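You operate a simulated robot arm through the tools that you are given. There is no shell and no other tool.

You are at the controls of a simulated robot arm. One attempt, no reset.

TASK
Give the sleeve on the plate one dot of grease, then put it in the green tray.
Fine: after the dot turn the plate one step on and lift the sleeve off there.

Only the result counts: the job must be done as asked and must still hold three seconds after the hand-in. Knocking over, shifting, dropping, spilling or breaking anything else fails it.

THE ROBOT
A 6-joint arm with a two-finger gripper, fixed in place. Base frame: the origin is at the foot of the arm, x ahead of it, y to its left, z up; the work surface is at about z = 0. Readings come in m, rad, newtons and seconds.
With the tool pointing down near the work surface it reaches from about 0.18 to 0.48 m from the base axis. Its first joint turns from -1.152 to 1.152 rad. Payload 1.76 kg.
Tool frame: the origin (TCP) lies between the finger pads and is the grasp point; the fingertips stand 0.029 m ahead of it; z points along the fingers, y is the line along which they close. The gripper opens to 0.082 m; its body begins 0.058 m behind the TCP.
Orientation is told as [roll, pitch, yaw] about the base's x, y, z axes, in that order, counted from this pose: with the fingers straight down and closing along the base's y, the tool's x points along the base's -x, its y along +y and its z along -z.

THE INTERFACE
- The arm moves only by the tool apply_moves. Its argument "deltas" is a list of rows, each a list of 3 entries, a list of its own where there are three numbers: the shift along the tool's x, y, z in units of 40 mm (1.0 is 40 mm), then the turn, a rotation vector about the tool's x, y, z in units of 6 degrees (1.0 is 6 degrees), then the closure in counts, from 0 (fully open) to 255 (shut). In form: [[[x, y, z], [ax, ay, az], gripper], ...]. A call has 1 to 20 rows; each row shifts and turns the commanded pose from where the row before left it, along the tool's axes as they then stand. A call with a number of a shift or a turn outside -1 to 1 is refused whole. A row lasts 0.2 s, in which the tool goes at most 0.05 m and 0.15 rad; a call with a longer step from one row to the next is refused whole, and so is a gripper value outside its range. A pose out of reach is approached as far as the arm can. The call stops where the force on the tool passes 40 N (or 10 N more than at its start, if that is more) or the arm is blocked; 0.2 s more then pass. The fingers move at their own pace (about 0.2035 m/s each) and stop on an object; they squeeze with about 34 N. The grip force told is the motor's: it shows also when the fingers shut on nothing. Time passes only in rows, and 0.2 s behind the last, so rows that do not move let the fingers close. The reply holds the time, the measured pose of the TCP, the force on the tool along the base axes, the opening and the grip force, in the units named above and with some noise, with the torque about the TCP (base axes, N m) and any sound that the robot's microphone picked up.
- Cameras (640 x 400 px; columns grow to the right, rows downward): "scene" is fixed at [0.0398, 0.3256, 0.4163]; the picture's right is [-0.88, -0.47, 0.00], its down [-0.30, 0.57, -0.76] and it looks along [0.36, -0.67, -0.65] (base axes); focal length 214 px, centre (320, 200). "wrist" rides on the gripper at [0.079, 0.004, -0.089] in the tool frame; the picture's right is [-0.05, 1.00, 0.00], its down [-0.71, -0.04, -0.71] and it looks along [-0.71, -0.04, 0.71] (tool axes); focal length 256 px, centre (320, 200). There is no depth. A picture from a camera that has moved, and an enlarged one, comes with that camera's place and axes in the base frame and with its lens.
- grab_frame(camera): a new picture of that camera. It takes no simulated time.
- inspect(camera, box): a new picture of the part [left, top, right, bottom] of that camera's present view, enlarged. It takes no simulated time.
- hand_in(): hands the job in; it is judged then, once.

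Nothing tells you positions but the pictures and the camera data. Unless the task says otherwise, let go and move clear before handing in.

The tools are called as a command line: name --argument value ..., lists and objects as JSON in quotes. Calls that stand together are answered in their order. apply_moves: Moves the arm, as the interface text tells. Its arguments: {"type":"object","properties":{"deltas":{"type":"array","items":{"type":"array"}}},"required":["deltas"]} The other tools are called the same way: grab_frame (camera) takes a picture; inspect (camera, box) takes an enlarged picture of a part of a camera's view; hand_in () hands the job in.

At the start:

```text
time_s: 0.0
ee_pos: [0.2883, -0.0787, 0.2964]
orientation: [0.0, 0.0, -0.001]
force: [-0.5, -0.3, -0.6]
ft_torque: [-0.02, -0.01, 0.0]
width: 0.0822
grip_force: 0.0
```

scene: 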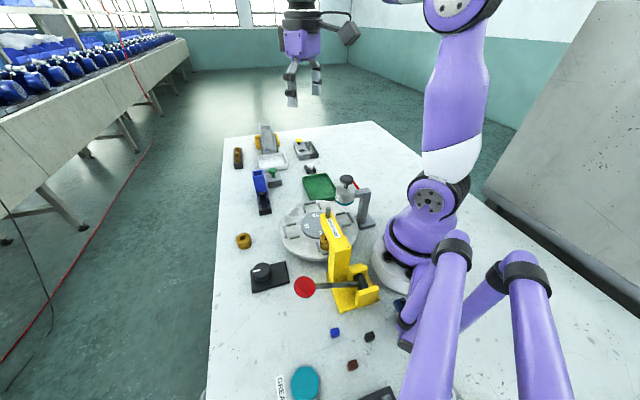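
wrist: 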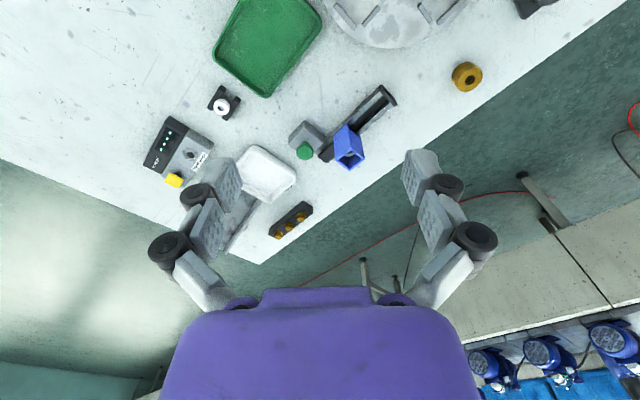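

I see a workbench with a round indexing plate, a yellow lever device, a green tray, and several other gadgets. First I'll enlarge parts of the view to understand the mechanism.

inspect --camera "scene" --box '[260, 160, 400, 320]'

inspect --camera "scene" --box '[220, 110, 380, 220]'

inspect --camera "scene" --box '[220, 240, 440, 400]'

inspect --camera "wrist" --box '[120, 0, 520, 250]'

```text
2.50 times, centred on (330, 240) of scene
camera zoom: at [0.0398, 0.3256, 0.4163], right [-0.88, -0.47, 0.0], down [-0.3, 0.57, -0.76], along [0.36, -0.67, -0.65], focal length 536 px, centre (295, 100)
```

zoom: 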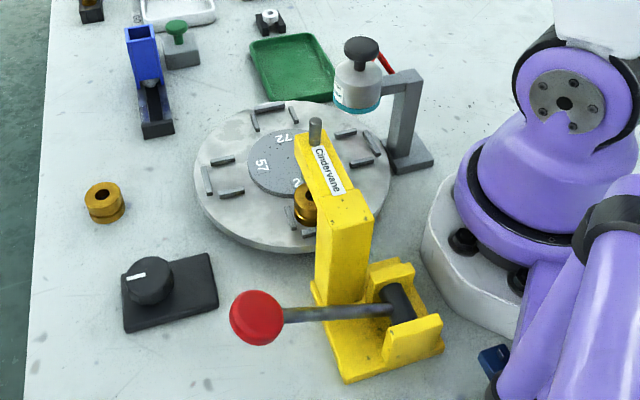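

```text
3.64 times, centred on (300, 165) of scene
camera zoom: at [0.0398, 0.3256, 0.4163], right [-0.88, -0.47, 0.0], down [-0.3, 0.57, -0.76], along [0.36, -0.67, -0.65], focal length 780 px, centre (393, 327)
```

zoom: 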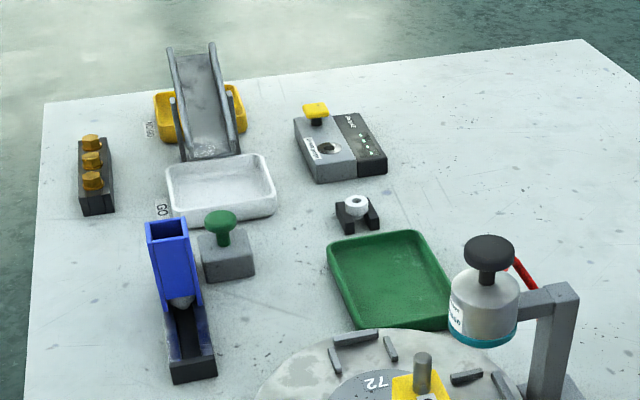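

```text
2.50 times, centred on (330, 320) of scene
camera zoom: at [0.0398, 0.3256, 0.4163], right [-0.88, -0.47, 0.0], down [-0.3, 0.57, -0.76], along [0.36, -0.67, -0.65], focal length 536 px, centre (295, -100)
```

zoom: 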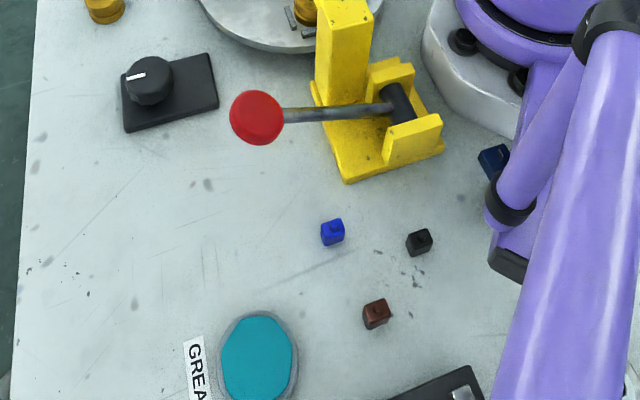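

```text
1.60 times, centred on (320, 125) of wrist
camera zoom: at [0.2071, -0.0733, 0.3851], right [0.05, 1.0, 0.0], down [0.71, -0.04, 0.71], along [0.71, -0.04, -0.71], focal length 410 px, centre (320, 320)
```

zoom: 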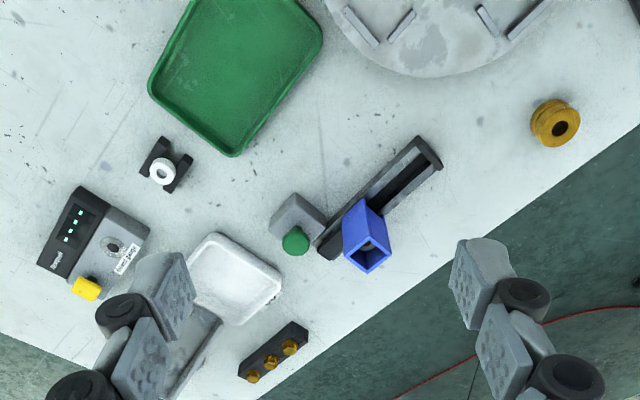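

The plate sits around (0.21, 0.02) with the sleeve under the yellow arm at about (0.17, 0.06), and a bottle with a black plunger on a bracket near (0.17, -0.05). I'll swing the wrist camera round to look at the plate from other sides before touching anything.

apply_moves --deltas '[[[0.33, -0.83, 0], [0, 0, 0], 0], [[0.33, -0.83, 0], [0, 0, 0], 0], [[0.33, -0.83, 0], [0, 0, 0], 0], [[0, 0, 0], [0, 0, -1], 0], [[0, 0, 0], [0, 0, -1], 0], [[0, 0, 0], [0, 0, -1], 0], [[0, 0, 0], [0, 0, -1], 0], [[0, 0, 0], [0, 0, -1], 0], [[0, 0, 0], [0, 0, -1], 0], [[0, 0, 0], [0, 0, -1], 0], [[0, 0, 0], [0, 0, -1], 0], [[0, 0, 0], [0, 0, -1], 0], [[0, 0, 0], [0, 0, -1], 0], [[0, 0, 0], [0, 0, -1], 0], [[0, 0, 0], [0, 0, -1], 0], [[0, 0, 0], [0, 0, -1], 0], [[0, 0, 0], [0, 0, -1], 0], [[0, 0, 0], [0, 0, -1], 0]]'

grab_frame --camera "wrist"

grab_frame --camera "scene"

```text
time_s: 3.8
ee_pos: [0.2469, -0.1776, 0.2976]
orientation: [0.0, -0.001, 1.572]
force: [-0.3, 0.5, 0.6]
ft_torque: [0.0, -0.02, 0.0]
width: 0.0819
grip_force: 0.1
```

```text
taken
camera wrist: at [0.2429, -0.2565, 0.3851], right [-1.0, 0.05, 0.0], down [0.04, 0.71, 0.71], along [0.04, 0.71, -0.71], focal length 256 px, centre (320, 200)
```

wrist: 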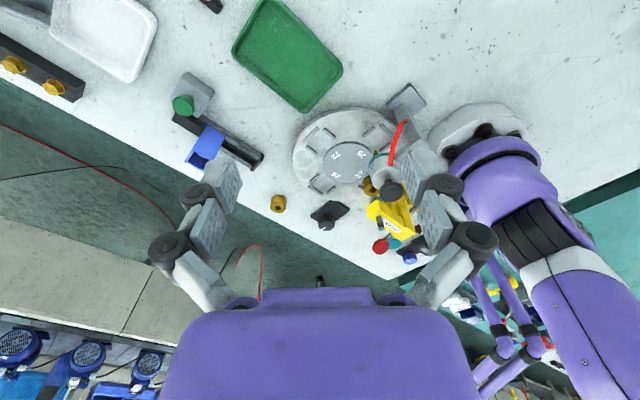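

```text
taken
```

scene: 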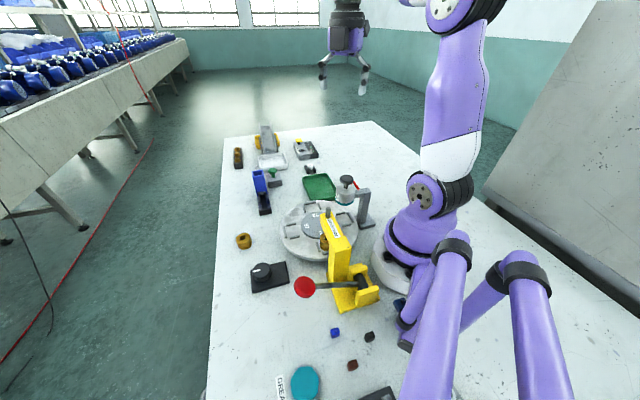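

The wrist camera now sees the plate from the -y side. I'll enlarge the plate, the bottle and the yellow device.

inspect --camera "wrist" --box '[280, 80, 440, 200]'

inspect --camera "wrist" --box '[350, 100, 450, 260]'

inspect --camera "scene" --box '[310, 165, 380, 215]'

inspect --camera "scene" --box '[240, 250, 300, 300]'

inspect --camera "scene" --box '[260, 340, 440, 400]'

```text
3.33 times, centred on (360, 140) of wrist
camera zoom: at [0.2429, -0.2565, 0.3851], right [-1.0, 0.05, 0.0], down [0.04, 0.71, 0.71], along [0.04, 0.71, -0.71], focal length 853 px, centre (187, 400)
```

zoom: 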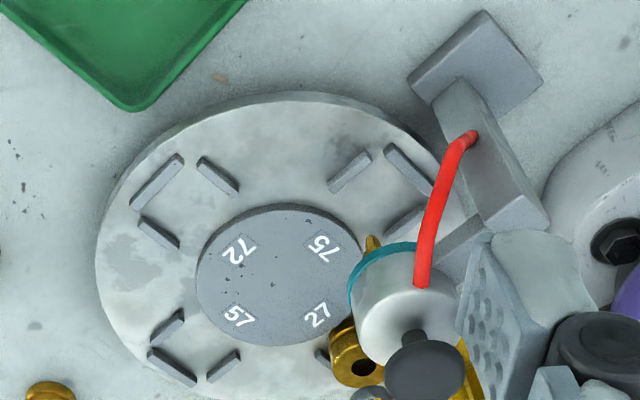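

```text
2.50 times, centred on (400, 180) of wrist
camera zoom: at [0.2429, -0.2565, 0.3851], right [-1.0, 0.05, 0.0], down [0.04, 0.71, 0.71], along [0.04, 0.71, -0.71], focal length 640 px, centre (120, 250)
```

zoom: 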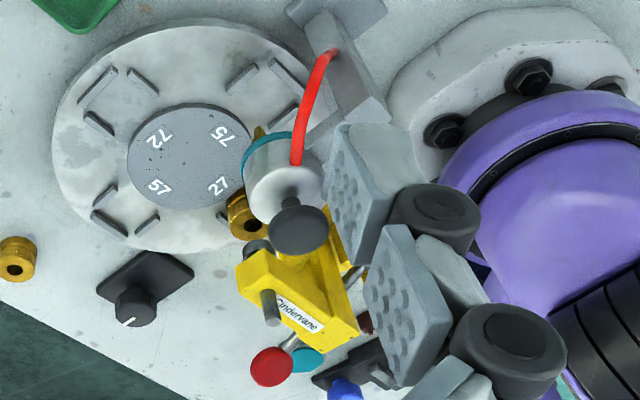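

```text
8.00 times, centred on (345, 190) of scene
camera zoom: at [0.0398, 0.3256, 0.4163], right [-0.88, -0.47, 0.0], down [-0.3, 0.57, -0.76], along [0.36, -0.67, -0.65], focal length 1716 px, centre (120, 280)
```

zoom: 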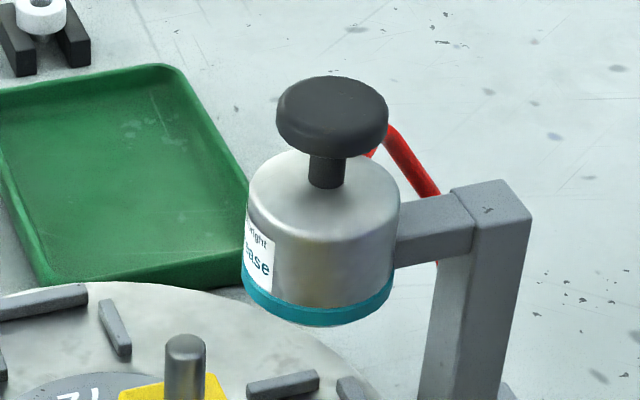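

```text
8.00 times, centred on (270, 275) of scene
camera zoom: at [0.0398, 0.3256, 0.4163], right [-0.88, -0.47, 0.0], down [-0.3, 0.57, -0.76], along [0.36, -0.67, -0.65], focal length 1716 px, centre (720, -400)
```

zoom: 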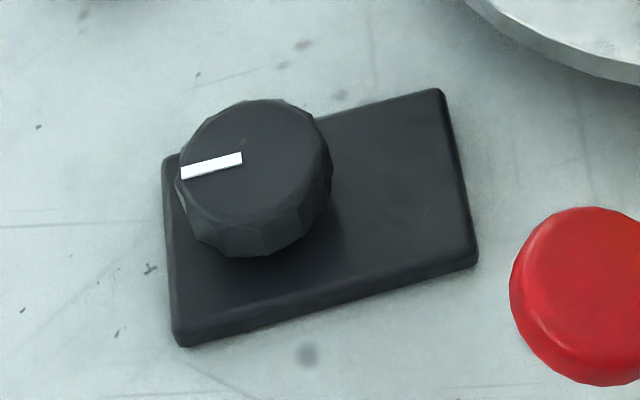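

```text
3.56 times, centred on (350, 370) of scene
camera zoom: at [0.0398, 0.3256, 0.4163], right [-0.88, -0.47, 0.0], down [-0.3, 0.57, -0.76], along [0.36, -0.67, -0.65], focal length 763 px, centre (213, -404)
```

zoom: 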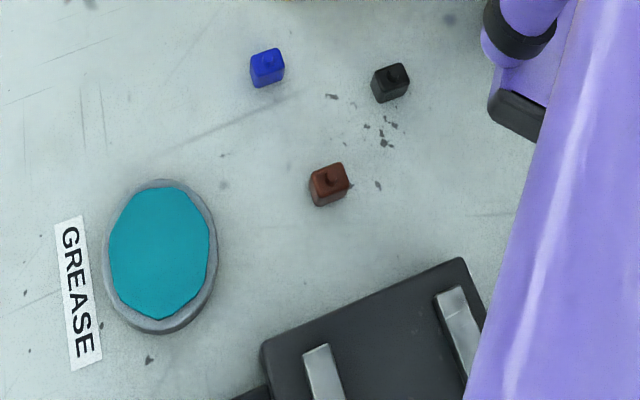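

The plate has four stations (27, 57, 72, 75). The sleeve is at 27 under the yellow arm, and the bottle hangs over 75. I need to read the labels to know which device greases and which turns the plate.

inspect --camera "scene" --box '[335, 185, 365, 205]'

inspect --camera "scene" --box '[310, 205, 390, 315]'

inspect --camera "scene" --box '[270, 355, 330, 400]'

inspect --camera "scene" --box '[270, 195, 370, 265]'

inspect --camera "scene" --box '[350, 370, 450, 400]'

inspect --camera "wrist" --box '[350, 150, 450, 270]'

```text
16.00 times, centred on (350, 195) of scene
camera zoom: at [0.0398, 0.3256, 0.4163], right [-0.88, -0.47, 0.0], down [-0.3, 0.57, -0.76], along [0.36, -0.67, -0.65], focal length 3432 px, centre (-160, 280)
```

zoom: 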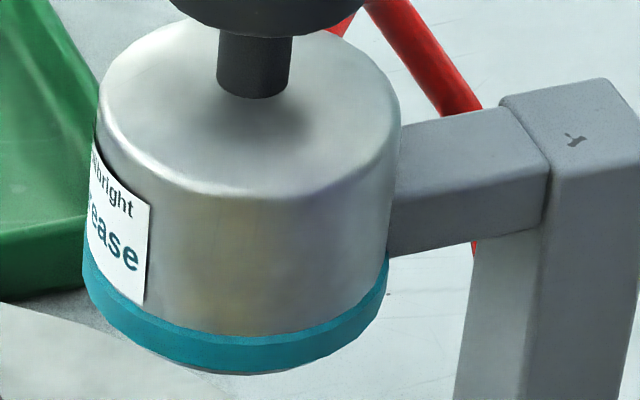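

```text
3.64 times, centred on (350, 260) of scene
camera zoom: at [0.0398, 0.3256, 0.4163], right [-0.88, -0.47, 0.0], down [-0.3, 0.57, -0.76], along [0.36, -0.67, -0.65], focal length 780 px, centre (211, -18)
```

zoom: 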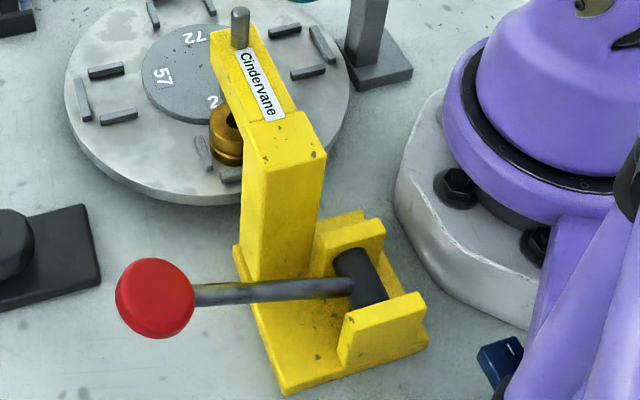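

```text
8.89 times, centred on (300, 378) of scene
camera zoom: at [0.0398, 0.3256, 0.4163], right [-0.88, -0.47, 0.0], down [-0.3, 0.57, -0.76], along [0.36, -0.67, -0.65], focal length 1906 px, centre (498, -1378)
```

zoom: 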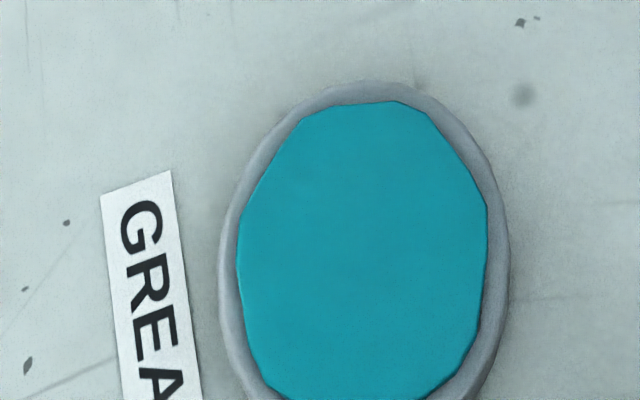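

```text
5.71 times, centred on (320, 230) of scene
camera zoom: at [0.0398, 0.3256, 0.4163], right [-0.88, -0.47, 0.0], down [-0.3, 0.57, -0.76], along [0.36, -0.67, -0.65], focal length 1226 px, centre (320, 29)
```

zoom: 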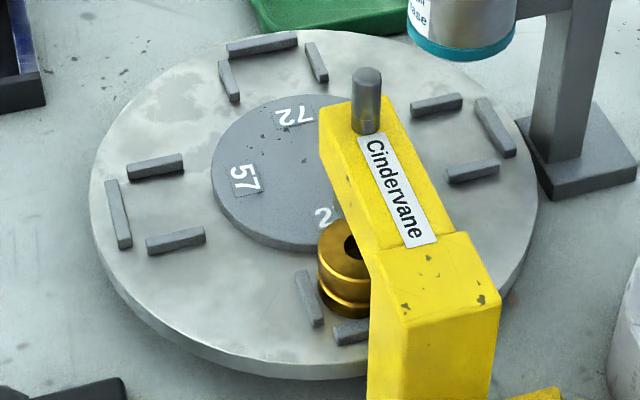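

```text
6.40 times, centred on (400, 385) of scene
camera zoom: at [0.0398, 0.3256, 0.4163], right [-0.88, -0.47, 0.0], down [-0.3, 0.57, -0.76], along [0.36, -0.67, -0.65], focal length 1373 px, centre (-192, -984)
```

zoom: 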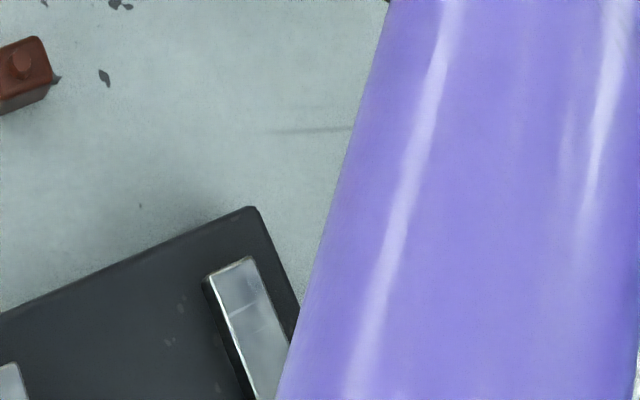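

```text
3.33 times, centred on (400, 210) of wrist
camera zoom: at [0.2429, -0.2565, 0.3851], right [-1.0, 0.05, 0.0], down [0.04, 0.71, 0.71], along [0.04, 0.71, -0.71], focal length 853 px, centre (53, 167)
```

zoom: 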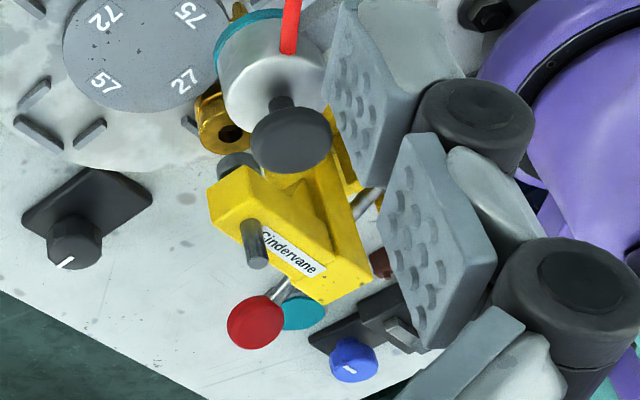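

The bottle is labelled "...bright Grease" with a teal band, and a teal pad on the table is labelled GREASE. The black and blue knobs still need a closer look, so I'll move the camera over that side.

apply_moves --deltas '[[[-0.95, 0, 0], [0, 0, 0], 0], [[-0.95, 0, 0], [0, 0, 0], 0], [[-0.95, 0, 0], [0, 0, 0], 0], [[-0.95, 0, 0], [0, 0, 0], 0]]'

grab_frame --camera "wrist"

```text
time_s: 4.8
ee_pos: [0.2469, -0.0254, 0.2967]
orientation: [0.0, 0.0, 1.572]
force: [0.9, 0.5, 0.0]
ft_torque: [-0.01, -0.01, 0.0]
width: 0.0819
grip_force: 0.0
```

```text
taken
camera wrist: at [0.2427, -0.1047, 0.3849], right [-1.0, 0.05, 0.0], down [0.04, 0.71, 0.71], along [0.04, 0.71, -0.71], focal length 256 px, centre (320, 200)
```

wrist: 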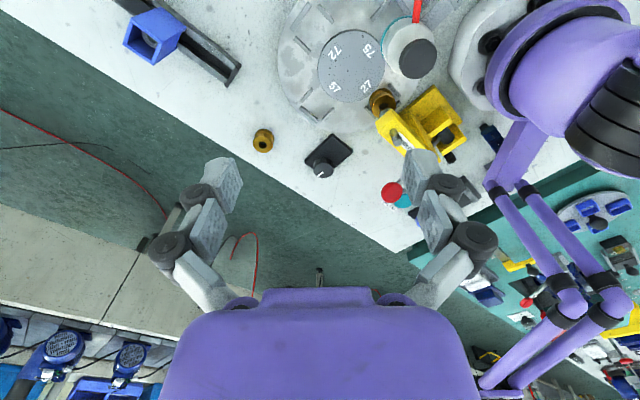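

inspect --camera "wrist" --box '[270, 0, 430, 100]'

inspect --camera "wrist" --box '[350, 70, 480, 220]'

inspect --camera "wrist" --box '[290, 120, 360, 190]'

inspect --camera "wrist" --box '[360, 160, 480, 250]'

```text
4.00 times, centred on (350, 50) of wrist
camera zoom: at [0.2427, -0.1047, 0.3849], right [-1.0, 0.05, 0.0], down [0.04, 0.71, 0.71], along [0.04, 0.71, -0.71], focal length 1024 px, centre (200, 800)
```

zoom: 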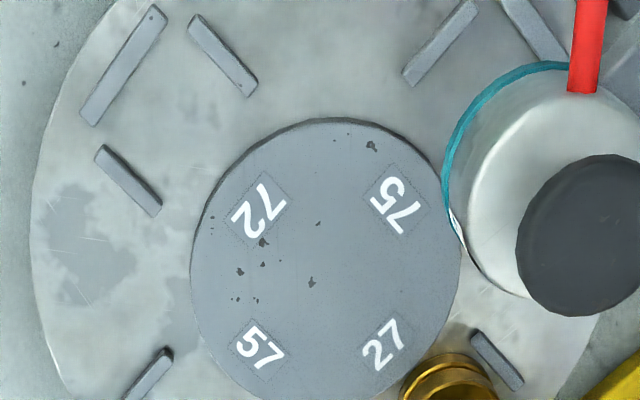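

```text
2.67 times, centred on (415, 145) of wrist
camera zoom: at [0.2427, -0.1047, 0.3849], right [-1.0, 0.05, 0.0], down [0.04, 0.71, 0.71], along [0.04, 0.71, -0.71], focal length 683 px, centre (67, 347)
```

zoom: 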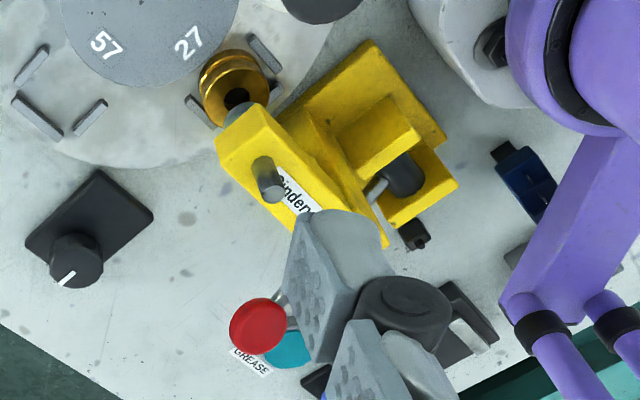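

```text
5.71 times, centred on (325, 155) of wrist
camera zoom: at [0.2427, -0.1047, 0.3849], right [-1.0, 0.05, 0.0], down [0.04, 0.71, 0.71], along [0.04, 0.71, -0.71], focal length 1463 px, centre (291, 457)
```

zoom: 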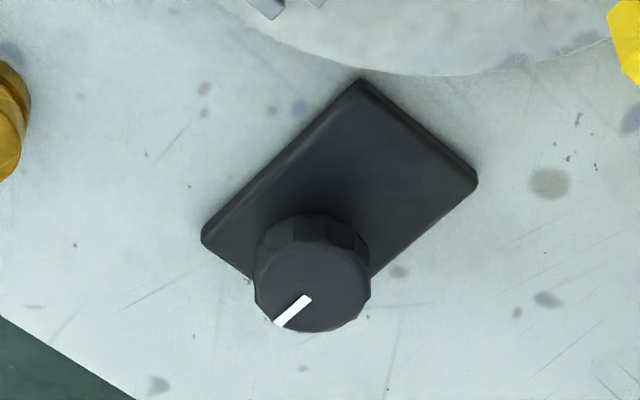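

```text
4.44 times, centred on (420, 205) of wrist
camera zoom: at [0.2427, -0.1047, 0.3849], right [-1.0, 0.05, 0.0], down [0.04, 0.71, 0.71], along [0.04, 0.71, -0.71], focal length 1138 px, centre (-124, 178)
```

zoom: 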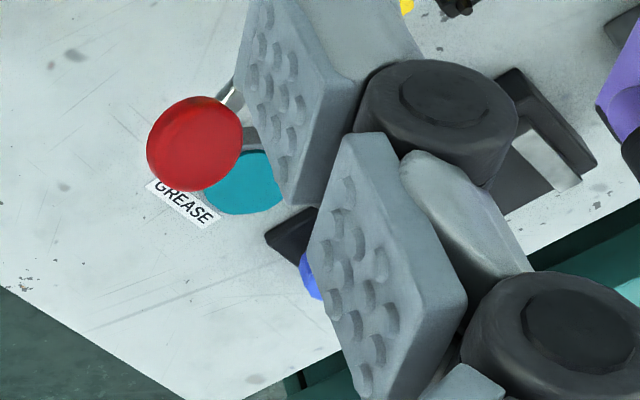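

I can now see the sleeve right beneath the press ram of the yellow "Cindervane". I'll look from the far side, facing back to the base, to find markings on the plate drive, the knob and the grease bottle.

apply_moves --deltas '[[[-0.1, -0.85, 0.1], [0, 0, 0], 0], [[-0.1, -0.85, 0.1], [0, 0, 0], 0], [[-0.1, -0.85, 0.1], [0, 0, 0], 0], [[-0.1, -0.85, 0.1], [0, 0, 0], 0], [[-0.1, -0.85, 0.1], [0, 0, 0], 0], [[0, 0, 0], [0, 0, -1], 0], [[0, 0, 0], [0, 0, -1], 0], [[0, 0, 0], [0, 0, -1], 0], [[0, 0, 0], [0, 0, -1], 0], [[0, 0, 0], [0, 0, -1], 0], [[0, 0, 0], [0, 0, -1], 0], [[0, 0, 0], [0, 0, -1], 0], [[0, 0, 0], [0, 0, -1], 0], [[0, 0, 0], [0, 0, -1], 0], [[0, 0, 0], [0, 0, -1], 0], [[0, 0, 0], [0, 0, -1], 0], [[0, 0, 0], [0, 0, -1], 0], [[0, 0, 0], [0, 0, -1], 0], [[0, 0, 0], [0, 0, -1], 0], [[0, 0, 0], [0, 0, -1], 0]]'

grab_frame --camera "wrist"

inspect --camera "wrist" --box '[220, 50, 420, 200]'

```text
time_s: 9.0
ee_pos: [0.3978, 0.0074, 0.261]
orientation: [0.024, 0.006, 3.141]
force: [-0.1, -0.4, 0.0]
ft_torque: [0.03, -0.02, 0.01]
width: 0.0818
grip_force: 0.0
out of reach, approached as far as the arm can: row 5, 19, 20
```

```text
taken
camera wrist: at [0.476, 0.0048, 0.3493], right [-0.06, -1.0, 0.02], down [-0.71, 0.06, 0.7], along [-0.7, 0.02, -0.71], focal length 256 px, centre (320, 200)
```

wrist: 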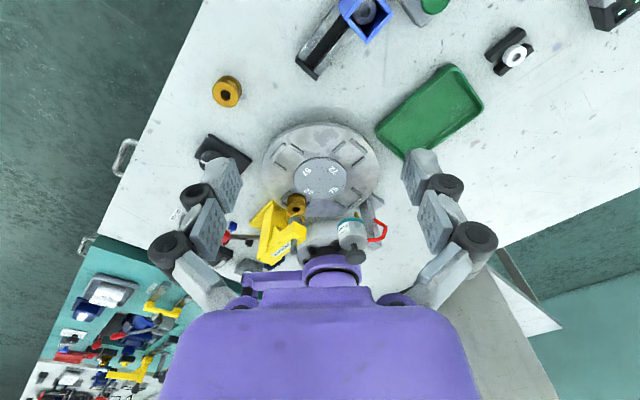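

```text
2.67 times, centred on (320, 125) of wrist
camera zoom: at [0.476, 0.0048, 0.3493], right [-0.06, -1.0, 0.02], down [-0.71, 0.06, 0.7], along [-0.7, 0.02, -0.71], focal length 683 px, centre (320, 400)
```

zoom: 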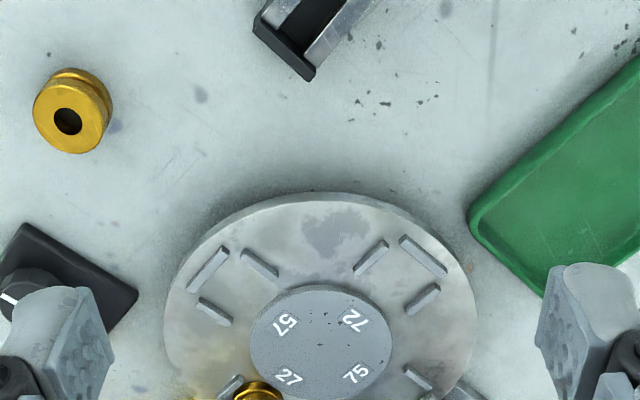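

inspect --camera "wrist" --box '[240, 180, 400, 280]'

inspect --camera "wrist" --box '[270, 190, 330, 230]'

inspect --camera "wrist" --box '[330, 190, 400, 270]'

inspect --camera "wrist" --box '[180, 120, 280, 190]'

inspect --camera "wrist" --box '[160, 180, 270, 280]'

```text
4.00 times, centred on (320, 230) of wrist
camera zoom: at [0.476, 0.0048, 0.3493], right [-0.06, -1.0, 0.02], down [-0.71, 0.06, 0.7], along [-0.7, 0.02, -0.71], focal length 1024 px, centre (320, 80)
```

zoom: 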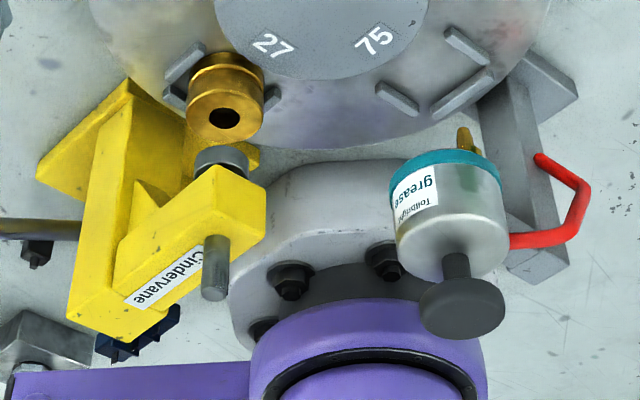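

```text
10.00 times, centred on (300, 210) of wrist
camera zoom: at [0.476, 0.0048, 0.3493], right [-0.06, -1.0, 0.02], down [-0.71, 0.06, 0.7], along [-0.7, 0.02, -0.71], focal length 2560 px, centre (520, 100)
```

zoom: 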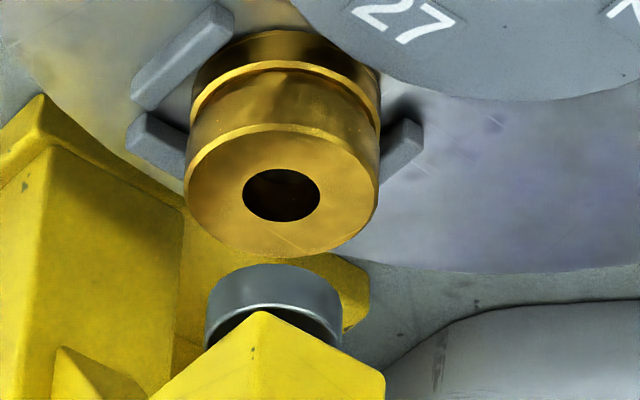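

```text
5.00 times, centred on (365, 230) of wrist
camera zoom: at [0.476, 0.0048, 0.3493], right [-0.06, -1.0, 0.02], down [-0.71, 0.06, 0.7], along [-0.7, 0.02, -0.71], focal length 1280 px, centre (95, 50)
```

zoom: 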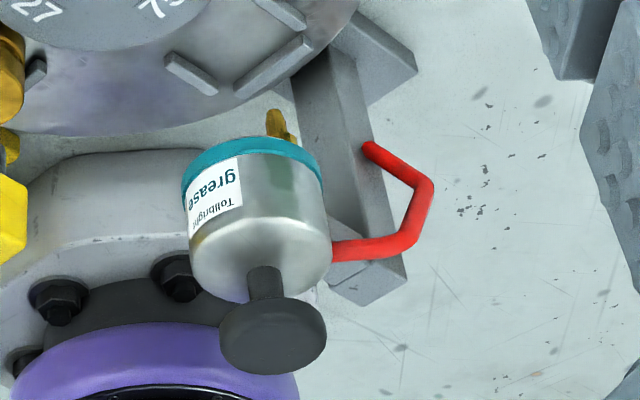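

```text
5.71 times, centred on (230, 155) of wrist
camera zoom: at [0.476, 0.0048, 0.3493], right [-0.06, -1.0, 0.02], down [-0.71, 0.06, 0.7], along [-0.7, 0.02, -0.71], focal length 1463 px, centre (834, 457)
```

zoom: 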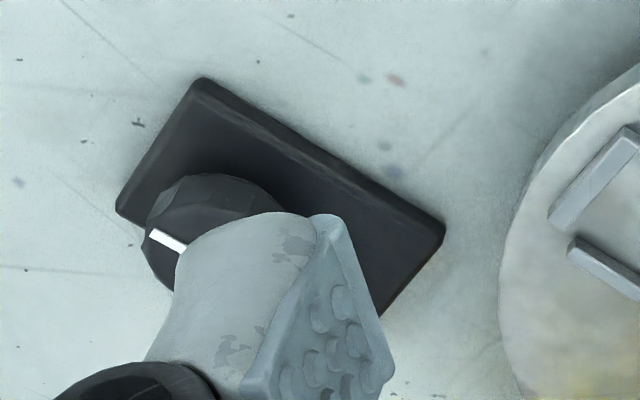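

```text
4.00 times, centred on (215, 230) of wrist
camera zoom: at [0.476, 0.0048, 0.3493], right [-0.06, -1.0, 0.02], down [-0.71, 0.06, 0.7], along [-0.7, 0.02, -0.71], focal length 1024 px, centre (740, 80)
```

zoom: 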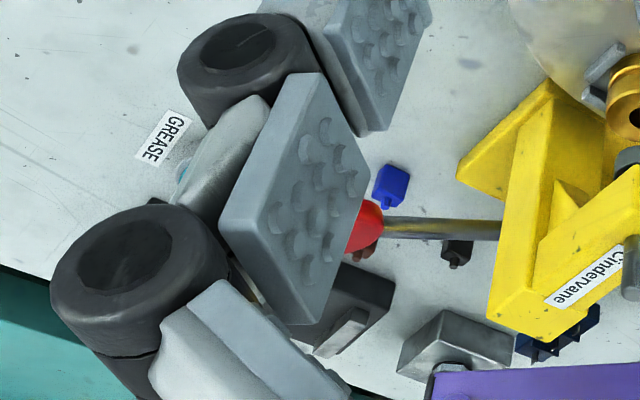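

The bottle reads "Tollbright grease", with a brass nozzle over station 75, and Cindervane is a lever press. Next I'll look at the area around the GREASE button and the blue knob.

apply_moves --deltas '[[[-0.74, -0.365, -0.2], [0, 0, 0], 0], [[-0.74, -0.365, -0.2], [0, 0, 0], 0], [[-0.74, -0.365, -0.2], [0, 0, 0], 0], [[-0.74, -0.365, -0.2], [0, 0, 0], 0], [[-0.74, -0.365, -0.2], [0, 0, 0], 0], [[0, 0, 0], [0, 0, 0.983], 0], [[0, 0, 0], [0, 0, 0.983], 0], [[0, 0, 0], [0, 0, 0.983], 0], [[0, 0, 0], [0, 0, 0.983], 0], [[0, 0, 0], [0, 0, 0.983], 0], [[0, 0, 0], [0, 0, 0.983], 0], [[0, 0, 0], [0, 0, 0.983], 0], [[0, 0, 0], [0, 0, 0.983], 0], [[0, 0, 0], [0, 0, 0.983], 0]]'

grab_frame --camera "wrist"

inspect --camera "wrist" --box '[220, 80, 420, 290]'

```text
time_s: 12.0
ee_pos: [0.2492, 0.0787, 0.301]
orientation: [0.0, 0.003, 2.212]
force: [-0.4, 0.0, 0.0]
ft_torque: [0.01, 0.0, 0.02]
width: 0.0821
grip_force: 0.1
```

```text
taken
camera wrist: at [0.2934, 0.0139, 0.3885], right [-0.83, -0.56, 0.0], down [-0.39, 0.59, 0.71], along [-0.39, 0.59, -0.71], focal length 256 px, centre (320, 200)
```

wrist: 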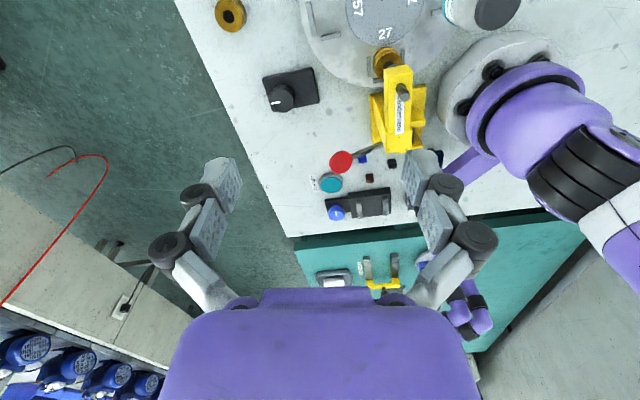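

```text
1.90 times, centred on (320, 185) of wrist
camera zoom: at [0.2934, 0.0139, 0.3885], right [-0.83, -0.56, 0.0], down [-0.39, 0.59, 0.71], along [-0.39, 0.59, -0.71], focal length 488 px, centre (320, 229)
```

zoom: 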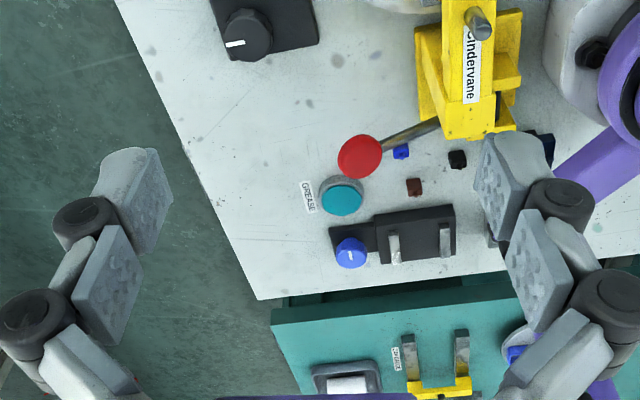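

inspect --camera "wrist" --box '[310, 150, 410, 220]'

inspect --camera "wrist" --box '[310, 165, 360, 225]'

inspect --camera "wrist" --box '[250, 50, 330, 120]'

inspect --camera "wrist" --box '[350, 30, 440, 160]'

```text
5.71 times, centred on (360, 185) of wrist
camera zoom: at [0.2934, 0.0139, 0.3885], right [-0.83, -0.56, 0.0], down [-0.39, 0.59, 0.71], along [-0.39, 0.59, -0.71], focal length 1463 px, centre (91, 286)
```

zoom: 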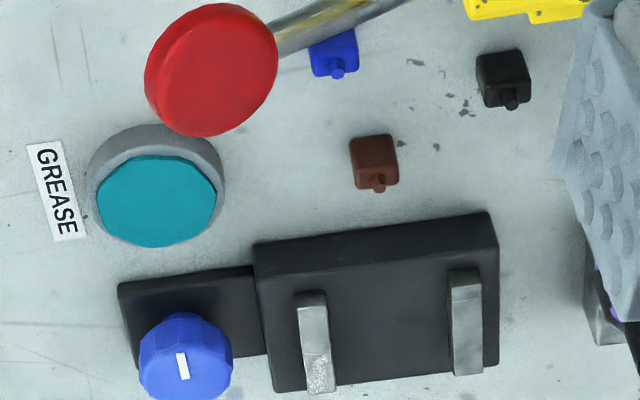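

```text
6.67 times, centred on (335, 195) of wrist
camera zoom: at [0.2934, 0.0139, 0.3885], right [-0.83, -0.56, 0.0], down [-0.39, 0.59, 0.71], along [-0.39, 0.59, -0.71], focal length 1707 px, centre (220, 233)
```

zoom: 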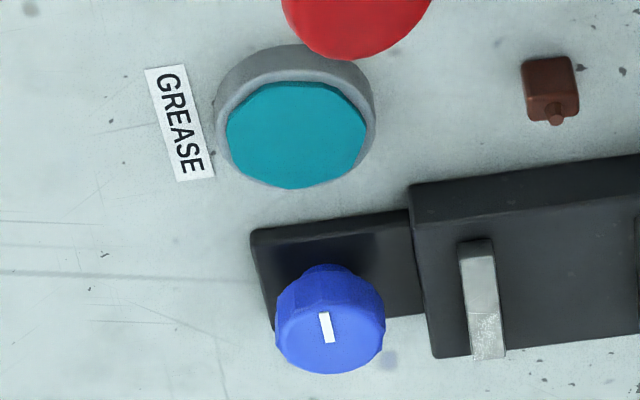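

```text
5.71 times, centred on (290, 85) of wrist
camera zoom: at [0.2934, 0.0139, 0.3885], right [-0.83, -0.56, 0.0], down [-0.39, 0.59, 0.71], along [-0.39, 0.59, -0.71], focal length 1463 px, centre (491, 857)
```

zoom: 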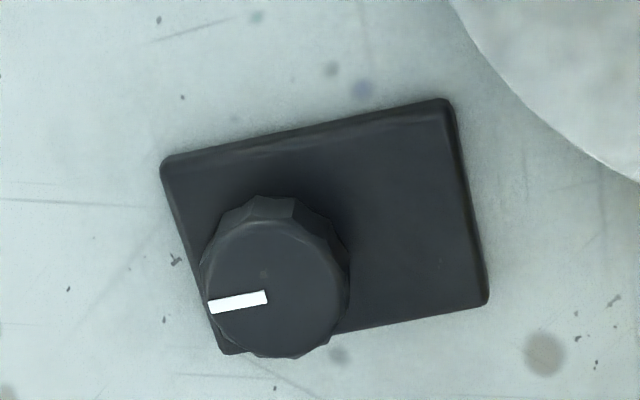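

```text
3.08 times, centred on (395, 95) of wrist
camera zoom: at [0.2934, 0.0139, 0.3885], right [-0.83, -0.56, 0.0], down [-0.39, 0.59, 0.71], along [-0.39, 0.59, -0.71], focal length 788 px, centre (89, 523)
```

zoom: 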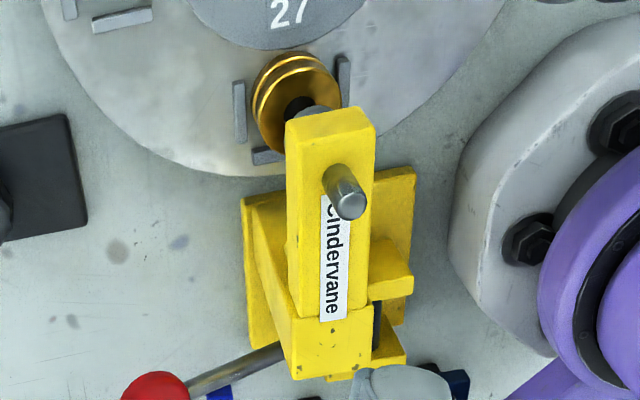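

Each knob sits next to the thing it drives: the blue one beside the black block, and the black one at about (0.251, 0.177) beside the plate. I'll go above the black knob, well clear of the press lever, and take a close look before trying it.

apply_moves --deltas '[[[-0.644, -0.502, 0], [0, 0, 0], 0], [[-0.644, -0.502, 0], [0, 0, 0], 0], [[-0.644, -0.502, 0], [0, 0, 0], 0], [[0, 0, 0], [0, 0, 0.967], 0], [[0, 0, 0], [0, 0, 0.967], 0], [[0, 0, 0], [0, 0, 0.967], 0], [[0, 0, 0], [0, 0, 0.967], 0], [[0, 0, 0], [0, 0, 0.967], 0], [[0, 0, 0], [0, 0, 0.967], 0], [[0, 0, 0], [0, 0, 0.967], 0], [[0, 0, 0], [0, 0, 0.967], 0], [[0, 0, 0], [0, 0, 0.967], 0], [[0, 0, 1], [0, 0, 0], 0], [[0, 0, 1], [0, 0, 0], 0], [[0, 0, 1], [0, 0, 0], 0], [[0, 0, 1], [0, 0, 0], 0]]'

grab_frame --camera "wrist"

grab_frame --camera "scene"

```text
time_s: 15.4
ee_pos: [0.2522, 0.1762, 0.1389]
orientation: [-0.001, 0.0, 1.305]
force: [0.6, 0.4, -0.6]
ft_torque: [0.04, -0.01, 0.0]
width: 0.082
grip_force: 0.1
```

```text
taken
camera wrist: at [0.2267, 0.1026, 0.2269], right [-0.95, 0.31, 0.0], down [0.22, 0.67, 0.71], along [0.22, 0.67, -0.71], focal length 256 px, centre (320, 200)
```

wrist: 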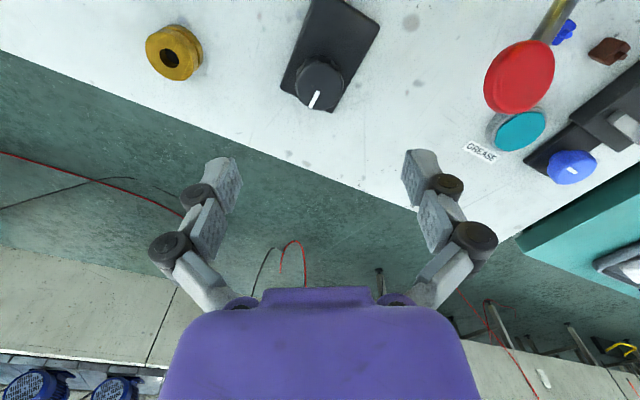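

```text
taken
```

scene: 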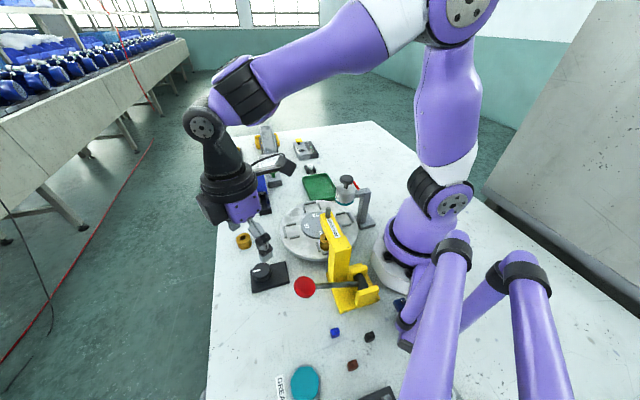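

inspect --camera "wrist" --box '[270, 40, 370, 120]'

inspect --camera "wrist" --box '[440, 30, 620, 190]'

inspect --camera "scene" --box '[200, 150, 340, 310]'

```text
5.00 times, centred on (320, 80) of wrist
camera zoom: at [0.2267, 0.1026, 0.2269], right [-0.95, 0.31, 0.0], down [0.22, 0.67, 0.71], along [0.22, 0.67, -0.71], focal length 1280 px, centre (320, 800)
```

zoom: 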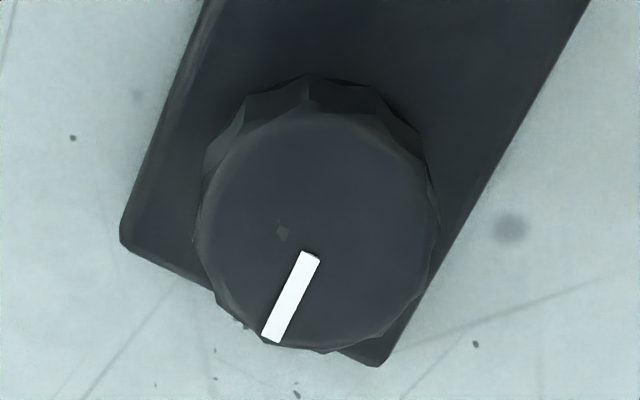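

```text
2.50 times, centred on (530, 110) of wrist
camera zoom: at [0.2267, 0.1026, 0.2269], right [-0.95, 0.31, 0.0], down [0.22, 0.67, 0.71], along [0.22, 0.67, -0.71], focal length 640 px, centre (-205, 425)
```

zoom: 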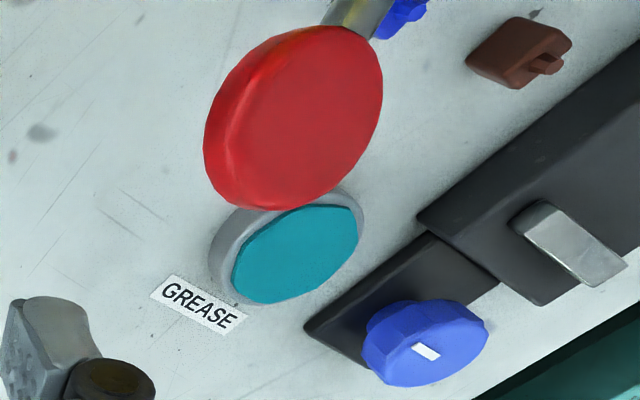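

```text
2.50 times, centred on (270, 230) of scene
camera zoom: at [0.0398, 0.3256, 0.4163], right [-0.88, -0.47, 0.0], down [-0.3, 0.57, -0.76], along [0.36, -0.67, -0.65], focal length 536 px, centre (445, 125)
```

zoom: 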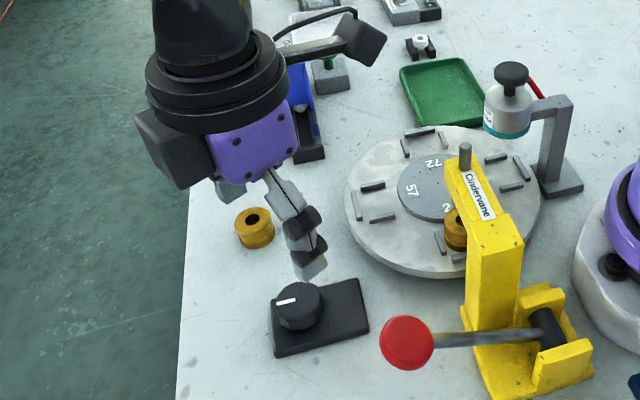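

The knob's top centre is at about (0.2515, 0.174, 0.032) with a diameter near 35 mm. I'll come down to just above it with the fingers partly closed and check the alignment again.

apply_moves --deltas '[[[0.055, 0.01, 0], [0, 0, 0], 80], [[0, 0, 0.8], [0, 0, 0], 80], [[0, 0, 0.8], [0, 0, 0], 80], [[0, 0, 0], [0, 0, 0], 80]]'

grab_frame --camera "wrist"

inspect --camera "scene" --box '[200, 210, 320, 310]'

```text
time_s: 16.4
ee_pos: [0.2497, 0.1745, 0.0754]
orientation: [0.0, 0.0, 1.303]
force: [-0.1, -0.6, 0.3]
ft_torque: [0.0, -0.01, 0.01]
width: 0.0561
grip_force: 0.1
```

```text
taken
camera wrist: at [0.2254, 0.1, 0.1637], right [-0.95, 0.31, 0.0], down [0.22, 0.67, 0.71], along [0.22, 0.67, -0.71], focal length 256 px, centre (320, 200)
```

wrist: 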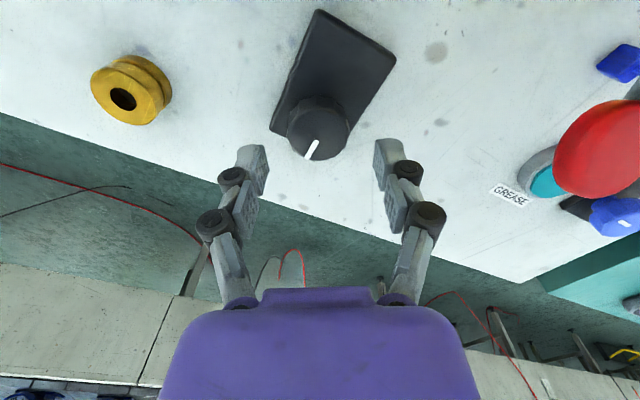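

```text
4.00 times, centred on (260, 260) of scene
camera zoom: at [0.0398, 0.3256, 0.4163], right [-0.88, -0.47, 0.0], down [-0.3, 0.57, -0.76], along [0.36, -0.67, -0.65], focal length 858 px, centre (560, -40)
```

zoom: 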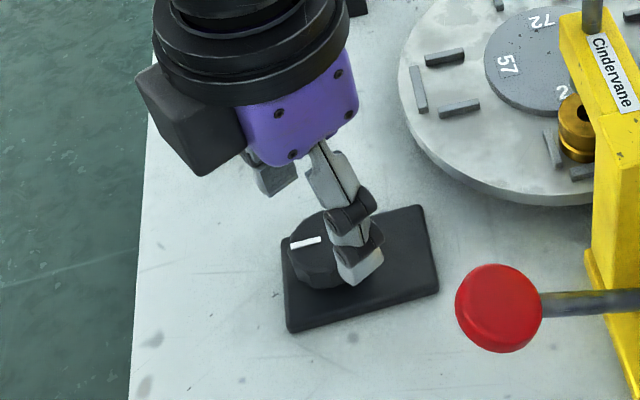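

inspect --camera "wrist" --box '[260, 80, 380, 180]'

```text
4.00 times, centred on (320, 130) of wrist
camera zoom: at [0.2254, 0.1, 0.1637], right [-0.95, 0.31, 0.0], down [0.22, 0.67, 0.71], along [0.22, 0.67, -0.71], focal length 1024 px, centre (320, 480)
```

zoom: 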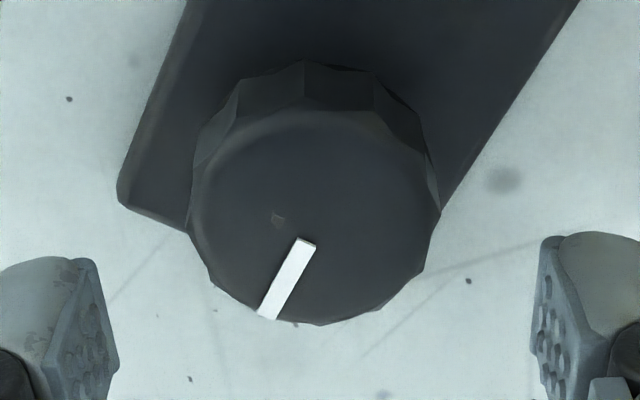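

The TCP is over the knob within a millimetre or two and the knob top is at about z = 0.031. I'll lower around it and grip it.

apply_moves --deltas '[[[0, 0, 0.4], [0, 0, 0], 80], [[0, 0, 0.4], [0, 0, 0], 80], [[0, 0, 0], [0, 0, 0], 80], [[0, 0, 0], [0, 0, 0], 180], [[0, 0, 0], [0, 0, 0], 180]]'

grab_frame --camera "wrist"

```text
time_s: 17.6
ee_pos: [0.2517, 0.1752, 0.0443]
orientation: [-0.003, 0.0, 1.302]
force: [14.9, -5.1, 1.1]
ft_torque: [-0.13, -0.34, 0.04]
width: 0.0345
grip_force: 36.0
```

```text
taken
camera wrist: at [0.2261, 0.1003, 0.1323], right [-0.95, 0.32, 0.0], down [0.22, 0.67, 0.71], along [0.23, 0.67, -0.71], focal length 256 px, centre (320, 200)
```

wrist: 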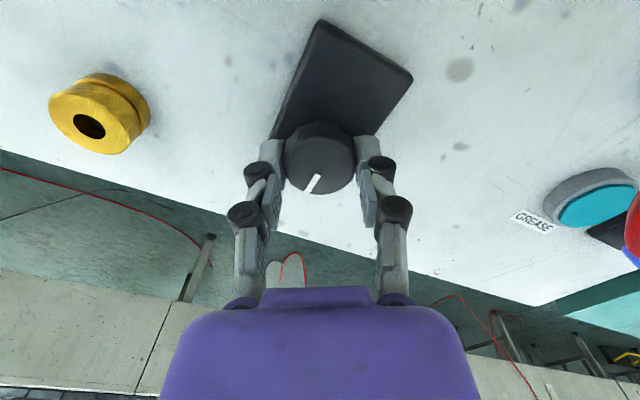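

The knob is gripped with about 15 N of side load, so I'm slightly off centre. I'll relax that with a tiny sideways shift, then turn the knob a little counter-clockwise and watch the plate.

apply_moves --deltas '[[[0, -0.03, 0], [0, 0, 0], 180], [[0, 0, 0], [0, 0, 0], 180]]'

```text
time_s: 18.2
ee_pos: [0.2516, 0.1748, 0.044]
orientation: [-0.003, 0.001, 1.306]
force: [8.8, -1.5, 7.6]
ft_torque: [0.0, -0.25, 0.0]
width: 0.0348
grip_force: 36.0
```

apply_moves --deltas '[[[0, -0.03, 0], [0, 0, 0], 180], [[0, 0, 0], [0, 0, -0.5], 180], [[0, 0, 0], [0, 0, -0.5], 180], [[0, 0, 0], [0, 0, -0.5], 180], [[0, 0, 0], [0, 0, -0.5], 180], [[0, 0, 0], [0, 0, 0], 180]]'

inspect --camera "scene" --box '[220, 180, 380, 310]'

grab_frame --camera "wrist"

```text
time_s: 19.6
ee_pos: [0.2518, 0.175, 0.044]
orientation: [0.002, 0.0, 1.519]
force: [-21.9, 14.5, 11.5]
ft_torque: [-0.08, 0.49, -0.06]
width: 0.0345
grip_force: 35.5
```

```text
3.08 times, centred on (300, 245) of scene
camera zoom: at [0.0398, 0.3256, 0.4163], right [-0.88, -0.47, 0.0], down [-0.3, 0.57, -0.76], along [0.36, -0.67, -0.65], focal length 660 px, centre (382, 62)
```

zoom: 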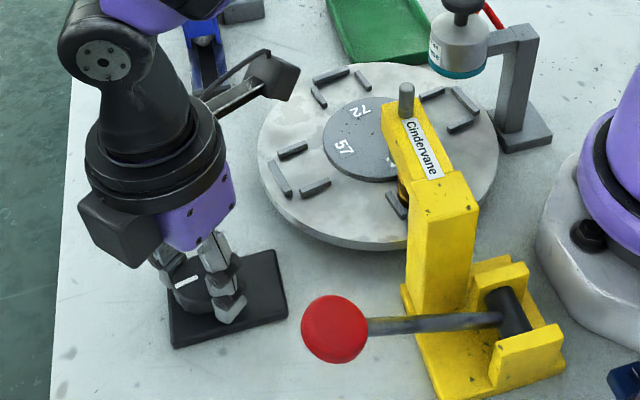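

```text
taken
camera wrist: at [0.2434, 0.0968, 0.1323], right [-0.99, 0.11, 0.0], down [0.08, 0.7, 0.71], along [0.07, 0.7, -0.71], focal length 256 px, centre (320, 200)
```

wrist: 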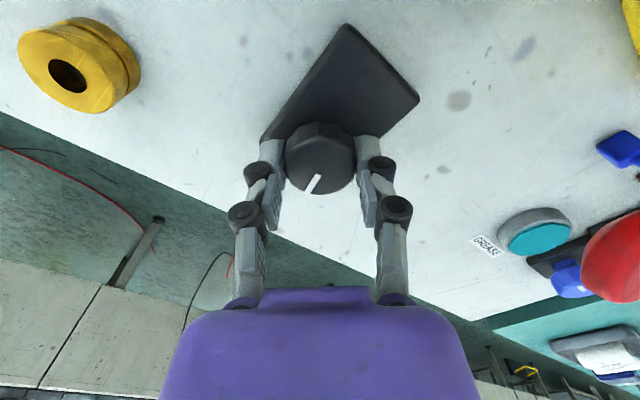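

The plate turned with the knob, counter-clockwise and at about the same angle, so the black knob does drive the plate. The side force has grown, so I'll let go, check the centring and see whether the plate stays where it is.

apply_moves --deltas '[[[0, 0, 0], [0, 0, 0], 80], [[0, 0, 0], [0, 0, 0], 80], [[0, 0, 0], [0, 0, 0], 80]]'

inspect --camera "wrist" --box '[240, 80, 400, 240]'

inspect --camera "scene" --box '[220, 180, 380, 310]'

```text
time_s: 20.4
ee_pos: [0.2533, 0.1741, 0.0437]
orientation: [-0.001, 0.0, 1.513]
force: [-0.1, -0.8, 1.1]
ft_torque: [-0.01, 0.01, 0.03]
width: 0.056
grip_force: 0.0
```

```text
2.50 times, centred on (320, 160) of wrist
camera zoom: at [0.2439, 0.0964, 0.1326], right [-0.99, 0.11, 0.0], down [0.08, 0.7, 0.71], along [0.08, 0.7, -0.71], focal length 640 px, centre (320, 300)
```

zoom: 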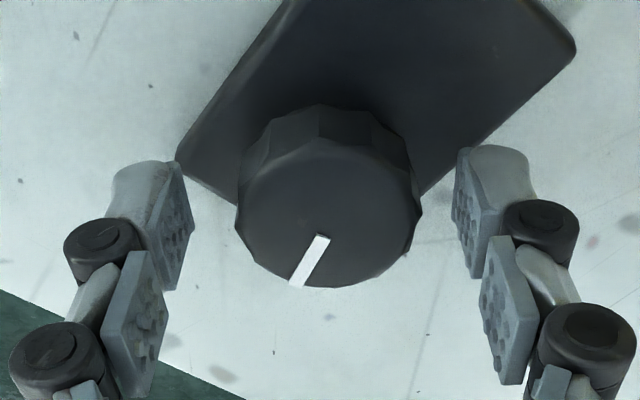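

```text
3.08 times, centred on (300, 245) of scene
camera zoom: at [0.0398, 0.3256, 0.4163], right [-0.88, -0.47, 0.0], down [-0.3, 0.57, -0.76], along [0.36, -0.67, -0.65], focal length 660 px, centre (382, 62)
```

zoom: 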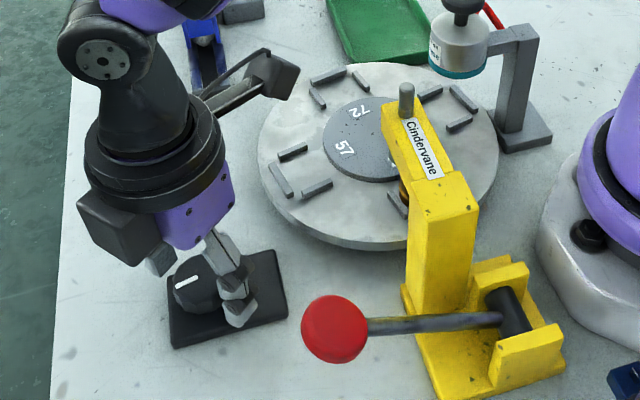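

The knob stays where it was left, and I was about 1.5 mm off along the closing axis. I'll correct that, re-grip and continue turning counter-clockwise in portions.

apply_moves --deltas '[[[0, 0.0375, 0], [0, 0, 0], 80], [[0, 0, 0], [0, 0, 0], 80], [[0, 0, 0], [0, 0, 0], 180], [[0, 0, 0], [0, 0, 0], 180]]'

```text
time_s: 21.4
ee_pos: [0.2519, 0.1751, 0.0444]
orientation: [-0.002, 0.001, 1.515]
force: [-3.4, -0.9, 14.7]
ft_torque: [-0.03, -0.01, 0.03]
width: 0.0346
grip_force: 36.0
```

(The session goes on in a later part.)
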